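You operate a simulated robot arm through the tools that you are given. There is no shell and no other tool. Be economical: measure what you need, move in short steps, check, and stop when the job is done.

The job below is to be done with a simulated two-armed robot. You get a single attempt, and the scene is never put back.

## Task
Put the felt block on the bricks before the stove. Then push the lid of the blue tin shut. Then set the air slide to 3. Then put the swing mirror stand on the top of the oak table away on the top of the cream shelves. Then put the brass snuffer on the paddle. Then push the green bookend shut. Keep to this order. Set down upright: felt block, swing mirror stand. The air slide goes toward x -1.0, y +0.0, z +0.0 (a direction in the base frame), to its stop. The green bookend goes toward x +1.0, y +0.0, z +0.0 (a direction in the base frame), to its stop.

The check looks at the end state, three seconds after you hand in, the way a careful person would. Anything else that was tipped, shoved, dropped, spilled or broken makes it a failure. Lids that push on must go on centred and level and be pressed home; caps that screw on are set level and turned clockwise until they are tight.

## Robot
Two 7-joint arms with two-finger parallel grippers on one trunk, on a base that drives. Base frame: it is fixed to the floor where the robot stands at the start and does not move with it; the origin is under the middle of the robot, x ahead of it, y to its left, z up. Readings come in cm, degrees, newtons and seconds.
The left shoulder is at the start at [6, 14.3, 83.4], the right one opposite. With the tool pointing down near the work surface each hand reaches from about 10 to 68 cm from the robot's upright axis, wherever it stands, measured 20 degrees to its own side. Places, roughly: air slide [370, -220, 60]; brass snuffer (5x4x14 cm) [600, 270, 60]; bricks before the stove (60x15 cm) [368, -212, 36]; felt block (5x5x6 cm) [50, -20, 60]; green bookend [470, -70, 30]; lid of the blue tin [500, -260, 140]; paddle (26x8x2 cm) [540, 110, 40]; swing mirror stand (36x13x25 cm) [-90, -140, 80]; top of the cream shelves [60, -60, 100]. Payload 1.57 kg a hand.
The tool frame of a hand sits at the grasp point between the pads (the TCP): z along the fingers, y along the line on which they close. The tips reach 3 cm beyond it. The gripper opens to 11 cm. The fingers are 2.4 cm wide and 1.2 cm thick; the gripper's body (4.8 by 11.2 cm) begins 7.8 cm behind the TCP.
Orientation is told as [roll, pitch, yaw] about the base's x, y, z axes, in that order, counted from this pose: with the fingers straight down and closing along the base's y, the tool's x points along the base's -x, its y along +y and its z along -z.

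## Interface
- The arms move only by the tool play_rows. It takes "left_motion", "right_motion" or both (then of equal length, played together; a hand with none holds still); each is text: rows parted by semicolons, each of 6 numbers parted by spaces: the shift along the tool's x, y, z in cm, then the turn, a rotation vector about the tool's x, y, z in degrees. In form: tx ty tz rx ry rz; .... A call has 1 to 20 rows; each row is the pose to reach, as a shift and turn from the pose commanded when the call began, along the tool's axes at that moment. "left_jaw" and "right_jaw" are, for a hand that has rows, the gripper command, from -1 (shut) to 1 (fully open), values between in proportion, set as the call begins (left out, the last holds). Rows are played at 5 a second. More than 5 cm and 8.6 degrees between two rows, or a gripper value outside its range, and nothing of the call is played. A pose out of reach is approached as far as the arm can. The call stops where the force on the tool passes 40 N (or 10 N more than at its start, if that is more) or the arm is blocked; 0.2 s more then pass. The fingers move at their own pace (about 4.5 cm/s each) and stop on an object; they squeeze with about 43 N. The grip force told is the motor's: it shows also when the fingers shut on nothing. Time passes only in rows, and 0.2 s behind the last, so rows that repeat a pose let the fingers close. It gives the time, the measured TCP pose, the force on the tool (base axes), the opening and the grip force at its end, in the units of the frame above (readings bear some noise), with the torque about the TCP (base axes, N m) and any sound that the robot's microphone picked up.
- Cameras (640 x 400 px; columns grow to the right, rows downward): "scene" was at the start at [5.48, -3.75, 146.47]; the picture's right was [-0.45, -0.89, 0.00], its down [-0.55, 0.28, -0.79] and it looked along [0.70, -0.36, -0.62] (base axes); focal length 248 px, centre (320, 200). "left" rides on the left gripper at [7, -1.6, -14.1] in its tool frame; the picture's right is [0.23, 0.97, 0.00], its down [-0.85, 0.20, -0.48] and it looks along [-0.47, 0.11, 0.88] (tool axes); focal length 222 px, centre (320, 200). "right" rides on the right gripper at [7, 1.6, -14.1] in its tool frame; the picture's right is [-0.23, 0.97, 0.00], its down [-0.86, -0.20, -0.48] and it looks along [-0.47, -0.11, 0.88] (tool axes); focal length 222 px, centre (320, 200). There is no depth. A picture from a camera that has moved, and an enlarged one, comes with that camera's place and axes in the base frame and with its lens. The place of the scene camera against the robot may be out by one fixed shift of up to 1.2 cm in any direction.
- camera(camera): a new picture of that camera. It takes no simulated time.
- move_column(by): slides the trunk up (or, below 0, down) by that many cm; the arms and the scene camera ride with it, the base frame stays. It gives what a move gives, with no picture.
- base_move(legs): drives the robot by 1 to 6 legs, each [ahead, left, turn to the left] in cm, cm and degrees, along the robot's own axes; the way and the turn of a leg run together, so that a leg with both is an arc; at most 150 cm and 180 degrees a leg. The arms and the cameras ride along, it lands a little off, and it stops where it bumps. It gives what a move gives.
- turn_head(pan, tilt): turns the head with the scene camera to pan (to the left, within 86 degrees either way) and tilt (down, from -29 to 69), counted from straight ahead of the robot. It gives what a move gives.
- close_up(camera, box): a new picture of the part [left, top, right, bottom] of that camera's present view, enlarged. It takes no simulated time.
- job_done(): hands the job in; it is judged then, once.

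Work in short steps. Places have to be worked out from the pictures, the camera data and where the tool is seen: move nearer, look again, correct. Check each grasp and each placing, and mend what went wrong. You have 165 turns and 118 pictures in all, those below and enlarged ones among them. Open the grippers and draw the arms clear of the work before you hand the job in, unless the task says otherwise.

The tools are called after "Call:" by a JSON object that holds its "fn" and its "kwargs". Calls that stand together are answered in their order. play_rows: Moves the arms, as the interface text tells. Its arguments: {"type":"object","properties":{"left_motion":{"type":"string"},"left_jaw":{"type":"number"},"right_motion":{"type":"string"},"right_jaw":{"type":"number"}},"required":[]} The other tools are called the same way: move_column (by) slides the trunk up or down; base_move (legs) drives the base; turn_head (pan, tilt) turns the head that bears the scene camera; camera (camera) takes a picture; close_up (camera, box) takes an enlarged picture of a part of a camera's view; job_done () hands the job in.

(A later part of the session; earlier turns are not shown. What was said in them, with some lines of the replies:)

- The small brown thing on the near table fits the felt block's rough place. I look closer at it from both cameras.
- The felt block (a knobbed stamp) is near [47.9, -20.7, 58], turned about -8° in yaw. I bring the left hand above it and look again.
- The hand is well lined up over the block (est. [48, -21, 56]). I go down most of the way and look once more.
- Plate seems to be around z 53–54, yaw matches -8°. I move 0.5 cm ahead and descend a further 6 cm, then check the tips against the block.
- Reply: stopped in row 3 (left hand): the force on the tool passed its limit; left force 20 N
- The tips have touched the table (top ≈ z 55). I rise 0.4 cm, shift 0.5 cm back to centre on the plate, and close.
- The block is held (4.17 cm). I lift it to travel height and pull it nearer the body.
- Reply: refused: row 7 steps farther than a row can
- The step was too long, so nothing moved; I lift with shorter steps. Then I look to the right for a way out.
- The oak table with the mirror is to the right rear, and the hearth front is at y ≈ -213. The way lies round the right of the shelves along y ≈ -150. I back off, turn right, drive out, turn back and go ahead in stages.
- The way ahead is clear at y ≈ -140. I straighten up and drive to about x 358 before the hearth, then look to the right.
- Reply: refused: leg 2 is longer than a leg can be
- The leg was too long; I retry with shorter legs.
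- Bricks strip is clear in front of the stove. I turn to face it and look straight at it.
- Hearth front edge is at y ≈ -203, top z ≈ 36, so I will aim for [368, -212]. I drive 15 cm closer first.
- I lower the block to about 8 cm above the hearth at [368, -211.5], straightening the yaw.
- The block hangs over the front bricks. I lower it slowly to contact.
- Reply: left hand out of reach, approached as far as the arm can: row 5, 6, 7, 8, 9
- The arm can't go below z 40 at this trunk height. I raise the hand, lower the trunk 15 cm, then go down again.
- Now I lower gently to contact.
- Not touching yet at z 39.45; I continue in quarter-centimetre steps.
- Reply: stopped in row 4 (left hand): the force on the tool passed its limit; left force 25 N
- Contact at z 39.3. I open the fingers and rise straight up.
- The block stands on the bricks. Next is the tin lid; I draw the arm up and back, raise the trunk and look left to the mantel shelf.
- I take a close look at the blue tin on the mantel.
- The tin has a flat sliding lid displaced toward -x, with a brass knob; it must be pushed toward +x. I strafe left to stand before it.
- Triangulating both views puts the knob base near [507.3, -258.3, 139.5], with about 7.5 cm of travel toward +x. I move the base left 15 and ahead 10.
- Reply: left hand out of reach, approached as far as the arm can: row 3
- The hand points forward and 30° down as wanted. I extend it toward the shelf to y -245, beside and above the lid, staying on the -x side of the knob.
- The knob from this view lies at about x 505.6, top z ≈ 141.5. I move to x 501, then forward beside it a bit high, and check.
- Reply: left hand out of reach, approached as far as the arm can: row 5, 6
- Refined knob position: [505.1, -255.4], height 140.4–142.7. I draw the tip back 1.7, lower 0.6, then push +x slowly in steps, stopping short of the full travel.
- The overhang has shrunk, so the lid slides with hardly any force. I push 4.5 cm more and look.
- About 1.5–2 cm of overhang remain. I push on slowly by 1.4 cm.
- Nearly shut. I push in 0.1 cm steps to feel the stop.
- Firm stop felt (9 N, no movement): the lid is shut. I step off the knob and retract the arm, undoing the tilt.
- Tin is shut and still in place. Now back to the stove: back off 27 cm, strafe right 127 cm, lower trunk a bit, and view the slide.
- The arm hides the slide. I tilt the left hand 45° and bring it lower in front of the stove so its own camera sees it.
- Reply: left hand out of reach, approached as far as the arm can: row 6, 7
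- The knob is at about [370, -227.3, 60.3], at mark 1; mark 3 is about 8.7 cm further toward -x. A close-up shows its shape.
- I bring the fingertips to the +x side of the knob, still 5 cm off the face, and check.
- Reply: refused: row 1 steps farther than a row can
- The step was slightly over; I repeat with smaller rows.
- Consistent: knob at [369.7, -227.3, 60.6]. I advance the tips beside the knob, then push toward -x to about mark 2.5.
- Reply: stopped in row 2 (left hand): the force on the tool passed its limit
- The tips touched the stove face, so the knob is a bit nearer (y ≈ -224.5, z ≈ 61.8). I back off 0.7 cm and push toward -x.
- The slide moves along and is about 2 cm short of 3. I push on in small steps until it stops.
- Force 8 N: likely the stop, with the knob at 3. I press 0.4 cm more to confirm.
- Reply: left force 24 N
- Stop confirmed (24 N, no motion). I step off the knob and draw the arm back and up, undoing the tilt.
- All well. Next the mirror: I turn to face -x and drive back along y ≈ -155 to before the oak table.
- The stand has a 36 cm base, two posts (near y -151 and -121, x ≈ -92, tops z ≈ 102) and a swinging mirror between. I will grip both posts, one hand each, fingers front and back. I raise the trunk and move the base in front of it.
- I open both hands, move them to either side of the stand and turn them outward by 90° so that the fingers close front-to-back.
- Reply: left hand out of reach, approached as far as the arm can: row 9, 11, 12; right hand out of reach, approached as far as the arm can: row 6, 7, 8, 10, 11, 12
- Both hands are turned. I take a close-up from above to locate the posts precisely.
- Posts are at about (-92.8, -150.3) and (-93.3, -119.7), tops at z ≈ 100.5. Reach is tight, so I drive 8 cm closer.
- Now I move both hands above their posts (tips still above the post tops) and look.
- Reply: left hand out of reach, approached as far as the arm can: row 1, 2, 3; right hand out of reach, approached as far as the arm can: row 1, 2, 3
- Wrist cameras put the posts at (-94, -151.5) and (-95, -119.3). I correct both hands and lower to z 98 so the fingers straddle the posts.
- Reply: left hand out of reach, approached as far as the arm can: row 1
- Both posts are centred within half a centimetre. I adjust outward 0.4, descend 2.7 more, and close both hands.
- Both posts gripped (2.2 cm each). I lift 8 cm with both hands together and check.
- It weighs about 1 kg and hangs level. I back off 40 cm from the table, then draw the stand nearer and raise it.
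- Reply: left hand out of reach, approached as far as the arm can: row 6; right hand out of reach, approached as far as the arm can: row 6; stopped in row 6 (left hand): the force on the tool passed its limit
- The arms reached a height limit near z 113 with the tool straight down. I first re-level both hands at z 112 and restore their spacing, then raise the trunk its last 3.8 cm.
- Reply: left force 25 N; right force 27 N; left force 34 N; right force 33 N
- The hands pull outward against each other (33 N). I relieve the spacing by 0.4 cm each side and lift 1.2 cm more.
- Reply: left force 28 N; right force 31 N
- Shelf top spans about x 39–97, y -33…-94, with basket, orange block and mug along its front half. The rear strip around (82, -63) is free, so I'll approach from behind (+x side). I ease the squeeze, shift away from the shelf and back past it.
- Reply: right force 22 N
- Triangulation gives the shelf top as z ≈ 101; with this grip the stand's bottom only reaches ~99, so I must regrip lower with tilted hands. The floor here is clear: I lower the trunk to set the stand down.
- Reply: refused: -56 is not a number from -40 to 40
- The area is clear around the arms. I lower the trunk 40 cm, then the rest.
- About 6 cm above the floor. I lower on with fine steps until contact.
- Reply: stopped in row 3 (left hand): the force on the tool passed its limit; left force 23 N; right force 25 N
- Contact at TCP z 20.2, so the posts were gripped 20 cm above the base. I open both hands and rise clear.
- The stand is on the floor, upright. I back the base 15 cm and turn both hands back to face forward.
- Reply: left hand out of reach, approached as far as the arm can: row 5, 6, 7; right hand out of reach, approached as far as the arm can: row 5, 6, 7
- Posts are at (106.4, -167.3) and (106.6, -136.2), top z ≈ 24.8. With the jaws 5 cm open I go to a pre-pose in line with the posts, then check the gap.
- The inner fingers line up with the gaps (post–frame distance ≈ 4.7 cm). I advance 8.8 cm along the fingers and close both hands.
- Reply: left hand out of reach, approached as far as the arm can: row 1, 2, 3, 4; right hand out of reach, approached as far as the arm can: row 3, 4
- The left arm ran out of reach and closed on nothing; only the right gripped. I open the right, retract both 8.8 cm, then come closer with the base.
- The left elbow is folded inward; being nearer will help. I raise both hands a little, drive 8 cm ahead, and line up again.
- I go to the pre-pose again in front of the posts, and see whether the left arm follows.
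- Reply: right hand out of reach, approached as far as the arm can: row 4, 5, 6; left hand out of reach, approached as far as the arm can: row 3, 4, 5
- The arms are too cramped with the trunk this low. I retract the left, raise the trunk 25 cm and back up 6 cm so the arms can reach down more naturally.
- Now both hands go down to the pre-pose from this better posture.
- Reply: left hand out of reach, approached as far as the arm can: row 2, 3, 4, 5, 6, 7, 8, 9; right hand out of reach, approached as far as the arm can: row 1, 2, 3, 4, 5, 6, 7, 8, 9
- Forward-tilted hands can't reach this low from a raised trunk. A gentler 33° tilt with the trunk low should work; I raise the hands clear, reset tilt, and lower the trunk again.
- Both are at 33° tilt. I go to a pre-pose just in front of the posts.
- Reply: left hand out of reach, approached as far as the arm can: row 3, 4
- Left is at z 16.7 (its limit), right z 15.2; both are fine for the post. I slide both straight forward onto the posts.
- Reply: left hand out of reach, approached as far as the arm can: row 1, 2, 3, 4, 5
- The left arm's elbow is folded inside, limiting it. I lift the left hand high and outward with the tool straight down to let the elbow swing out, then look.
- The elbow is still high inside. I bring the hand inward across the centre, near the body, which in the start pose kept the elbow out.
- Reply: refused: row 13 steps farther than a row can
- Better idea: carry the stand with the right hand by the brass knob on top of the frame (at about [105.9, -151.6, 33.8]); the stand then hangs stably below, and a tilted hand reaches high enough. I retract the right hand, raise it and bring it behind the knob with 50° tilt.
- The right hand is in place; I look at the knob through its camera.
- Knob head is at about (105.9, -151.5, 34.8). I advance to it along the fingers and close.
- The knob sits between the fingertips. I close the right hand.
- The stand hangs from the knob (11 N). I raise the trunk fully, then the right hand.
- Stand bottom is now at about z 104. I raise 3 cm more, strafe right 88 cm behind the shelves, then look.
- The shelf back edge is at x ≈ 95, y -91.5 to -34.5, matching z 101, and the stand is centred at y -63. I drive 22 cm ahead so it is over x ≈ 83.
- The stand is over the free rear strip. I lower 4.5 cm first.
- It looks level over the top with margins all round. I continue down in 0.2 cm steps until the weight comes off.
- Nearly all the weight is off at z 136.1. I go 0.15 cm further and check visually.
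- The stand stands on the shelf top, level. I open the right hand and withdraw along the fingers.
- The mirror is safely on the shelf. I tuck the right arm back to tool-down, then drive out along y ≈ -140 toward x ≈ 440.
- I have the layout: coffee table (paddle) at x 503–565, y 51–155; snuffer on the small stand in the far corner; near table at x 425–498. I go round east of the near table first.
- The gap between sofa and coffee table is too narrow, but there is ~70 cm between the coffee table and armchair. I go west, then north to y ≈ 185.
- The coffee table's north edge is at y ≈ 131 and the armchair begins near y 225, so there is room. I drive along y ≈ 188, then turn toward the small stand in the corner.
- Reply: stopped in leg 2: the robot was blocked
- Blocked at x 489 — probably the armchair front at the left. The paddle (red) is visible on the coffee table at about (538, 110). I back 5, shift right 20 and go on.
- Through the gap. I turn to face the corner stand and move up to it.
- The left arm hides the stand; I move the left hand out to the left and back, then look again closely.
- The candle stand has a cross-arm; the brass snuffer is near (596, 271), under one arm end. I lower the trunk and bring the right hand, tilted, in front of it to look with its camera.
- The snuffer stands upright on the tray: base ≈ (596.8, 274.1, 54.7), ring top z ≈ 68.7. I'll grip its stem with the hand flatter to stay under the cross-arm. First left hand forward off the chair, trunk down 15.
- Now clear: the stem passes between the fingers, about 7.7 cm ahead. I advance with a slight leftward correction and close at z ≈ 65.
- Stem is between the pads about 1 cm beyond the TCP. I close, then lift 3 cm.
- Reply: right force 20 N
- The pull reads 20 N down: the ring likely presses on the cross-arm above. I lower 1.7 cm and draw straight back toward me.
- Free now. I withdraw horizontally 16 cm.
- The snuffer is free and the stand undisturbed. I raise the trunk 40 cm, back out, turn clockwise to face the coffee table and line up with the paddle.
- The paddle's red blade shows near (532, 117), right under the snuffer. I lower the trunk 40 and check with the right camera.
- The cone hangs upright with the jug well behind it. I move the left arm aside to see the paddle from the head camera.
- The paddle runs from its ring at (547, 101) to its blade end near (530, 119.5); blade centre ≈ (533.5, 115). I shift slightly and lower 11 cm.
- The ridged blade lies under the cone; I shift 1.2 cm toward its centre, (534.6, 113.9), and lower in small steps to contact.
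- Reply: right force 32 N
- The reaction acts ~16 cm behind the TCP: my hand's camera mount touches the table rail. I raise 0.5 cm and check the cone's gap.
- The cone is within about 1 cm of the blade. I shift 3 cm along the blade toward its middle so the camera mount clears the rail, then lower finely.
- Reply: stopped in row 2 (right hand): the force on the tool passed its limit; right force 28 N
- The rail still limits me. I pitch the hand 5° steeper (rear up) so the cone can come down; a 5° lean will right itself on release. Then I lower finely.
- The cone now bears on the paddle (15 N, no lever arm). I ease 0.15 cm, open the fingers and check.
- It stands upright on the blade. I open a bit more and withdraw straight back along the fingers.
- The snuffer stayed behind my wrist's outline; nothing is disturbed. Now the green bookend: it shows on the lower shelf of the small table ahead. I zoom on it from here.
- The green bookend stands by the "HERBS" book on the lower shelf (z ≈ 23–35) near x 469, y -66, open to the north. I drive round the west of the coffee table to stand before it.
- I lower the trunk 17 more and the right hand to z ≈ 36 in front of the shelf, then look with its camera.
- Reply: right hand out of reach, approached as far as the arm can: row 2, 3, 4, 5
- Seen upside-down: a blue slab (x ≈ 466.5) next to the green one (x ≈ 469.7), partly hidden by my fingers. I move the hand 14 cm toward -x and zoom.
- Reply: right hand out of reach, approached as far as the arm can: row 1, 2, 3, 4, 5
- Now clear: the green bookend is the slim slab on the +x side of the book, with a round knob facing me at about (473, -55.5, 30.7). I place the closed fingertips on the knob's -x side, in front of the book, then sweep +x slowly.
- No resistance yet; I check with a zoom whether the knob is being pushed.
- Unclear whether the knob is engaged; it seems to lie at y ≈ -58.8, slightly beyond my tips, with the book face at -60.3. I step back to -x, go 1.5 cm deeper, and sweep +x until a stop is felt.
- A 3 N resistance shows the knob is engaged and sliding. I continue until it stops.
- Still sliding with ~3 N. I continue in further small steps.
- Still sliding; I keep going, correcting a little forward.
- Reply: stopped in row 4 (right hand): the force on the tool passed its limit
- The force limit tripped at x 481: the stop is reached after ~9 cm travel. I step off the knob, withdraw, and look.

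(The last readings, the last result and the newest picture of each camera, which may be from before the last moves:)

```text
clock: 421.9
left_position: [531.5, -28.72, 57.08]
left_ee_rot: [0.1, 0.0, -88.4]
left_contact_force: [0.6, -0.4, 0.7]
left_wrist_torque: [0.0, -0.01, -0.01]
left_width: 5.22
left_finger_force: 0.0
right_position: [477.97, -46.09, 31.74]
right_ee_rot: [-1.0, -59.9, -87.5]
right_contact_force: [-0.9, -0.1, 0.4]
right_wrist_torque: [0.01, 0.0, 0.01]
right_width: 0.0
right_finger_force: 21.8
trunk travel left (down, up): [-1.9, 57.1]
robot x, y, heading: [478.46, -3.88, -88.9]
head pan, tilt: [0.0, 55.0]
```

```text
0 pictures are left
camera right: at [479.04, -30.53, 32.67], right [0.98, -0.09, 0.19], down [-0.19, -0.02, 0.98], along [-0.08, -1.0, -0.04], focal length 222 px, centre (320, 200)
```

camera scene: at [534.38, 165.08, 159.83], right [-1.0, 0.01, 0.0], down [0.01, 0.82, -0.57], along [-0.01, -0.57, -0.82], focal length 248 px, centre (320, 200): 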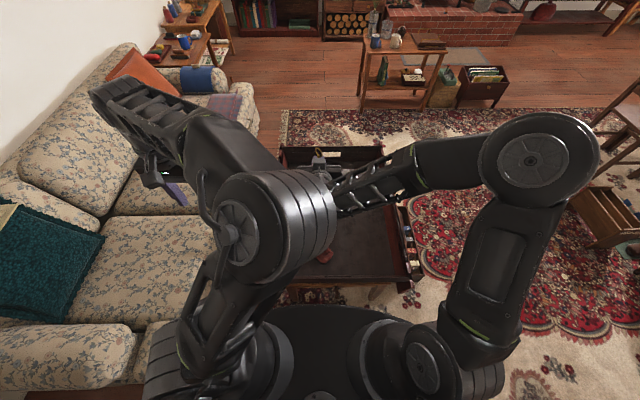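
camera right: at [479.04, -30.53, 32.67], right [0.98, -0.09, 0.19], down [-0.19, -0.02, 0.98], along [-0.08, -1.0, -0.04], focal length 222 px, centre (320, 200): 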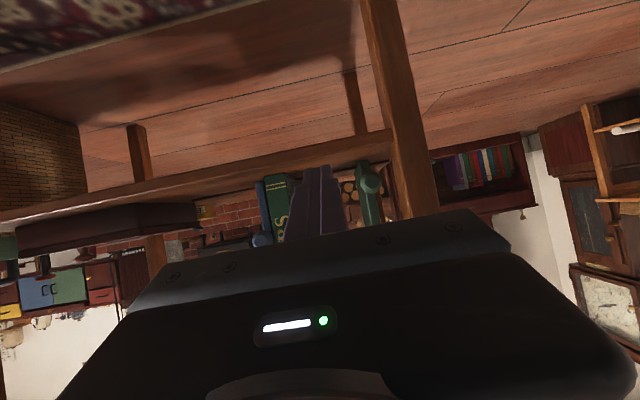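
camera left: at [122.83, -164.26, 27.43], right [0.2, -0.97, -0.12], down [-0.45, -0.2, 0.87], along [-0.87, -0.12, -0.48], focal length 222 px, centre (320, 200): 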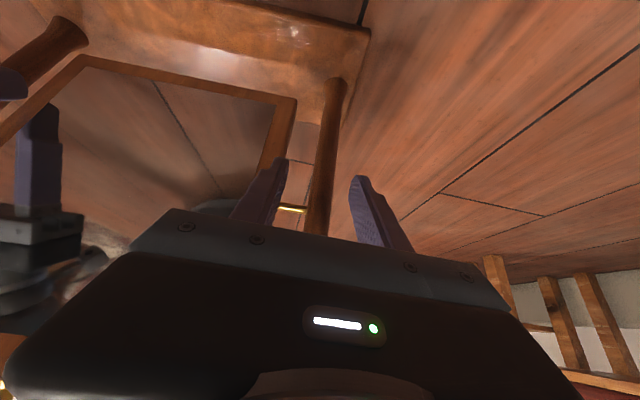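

The green bookend now stands at its stop far from the book, which did not move. I open both grippers, draw the right hand back and raise the trunk clear.

Call:
{"fn": "play_rows", "kwargs": {"right_motion": "0 0 -2 0 0 0; 0 0 -4 0 0 0; 0 0 -6 0 0 0; 0 0 -6 0 0 0", "right_jaw": 1, "left_motion": "0 0 0 0 0 0; 0 0 0 0 0 0; 0 0 0 0 0 0; 0 0 0 0 0 0", "left_jaw": 1}}

Call:
{"fn": "base_move", "kwargs": {"legs": [[-12, 0, 0]]}}

Call:
{"fn": "move_column", "kwargs": {"by": 30}}

```text
clock: 422.9
left_position: [531.32, -28.79, 57.14]
left_ee_rot: [0.3, -0.2, -88.5]
left_contact_force: [-0.3, 0.1, 0.1]
left_wrist_torque: [0.01, -0.02, -0.01]
left_width: 11.02
left_finger_force: 0.0
right_position: [479.38, -41.86, 33.78]
right_ee_rot: [-1.1, -59.9, -87.5]
right_contact_force: [-0.1, 0.4, 0.5]
right_wrist_torque: [0.0, 0.0, -0.01]
right_width: 8.59
right_finger_force: 0.2
right hand out of reach, approached as far as the arm can: row 2, 3, 4
trunk travel left (down, up): [-1.9, 57.1]
robot x, y, heading: [478.68, -3.8, -89.2]
head pan, tilt: [0.0, 55.0]
```

```text
clock: 424.1
left_position: [531.3, -16.46, 57.07]
left_ee_rot: [0.2, 0.0, -88.2]
left_contact_force: [-0.4, -0.4, 0.2]
left_wrist_torque: [0.02, 0.01, -0.01]
left_width: 11.0
left_finger_force: 0.1
right_position: [479.15, -29.78, 33.78]
right_ee_rot: [-1.2, -60.0, -87.3]
right_contact_force: [0.2, -0.4, 0.5]
right_wrist_torque: [0.0, 0.02, 0.01]
right_width: 11.01
right_finger_force: 0.0
trunk travel left (down, up): [-1.9, 57.1]
robot x, y, heading: [477.91, 8.22, -88.8]
head pan, tilt: [0.0, 55.0]
```

```text
clock: 427.1
left_position: [531.17, -16.57, 87.04]
left_ee_rot: [0.1, -0.1, -88.3]
left_contact_force: [0.0, -0.8, 0.4]
left_wrist_torque: [-0.02, 0.01, 0.0]
left_width: 10.99
left_finger_force: 0.1
right_position: [479.29, -29.8, 63.92]
right_ee_rot: [-1.1, -59.9, -87.3]
right_contact_force: [-0.4, 0.2, 0.7]
right_wrist_torque: [0.01, -0.02, -0.01]
right_width: 10.99
right_finger_force: 0.0
trunk travel left (down, up): [-31.9, 27.1]
robot x, y, heading: [478.32, 8.45, -89.0]
head pan, tilt: [0.0, 55.0]
```

Both grippers are open and clear of the work; all six steps were done in order, so I hand in.

Call:
{"fn": "job_done", "kwargs": {}}

```text
The job is handed in.
```

I did all six steps in the order you gave and handed the job in, with both grippers open and the arms clear. My last views of the felt block, tin lid, air slide and mirror showed them as asked; the two points below I could not fully check.

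- **Snuffer:** it was upright on the paddle when I let go, but my arm hid it afterwards and I have no later picture of it.
- **Green bookend:** it slid about 9 cm toward +x before the force limit stopped the push. I take that as its stop and did not push a second time to confirm.

Two things happened on the way:

- **Mirror stand:** I set it down on the floor once to change grip, then carried it by the knob on its frame.
- **Base bump:** the base was blocked once beside the armchair. I saw no sign that the chair moved.
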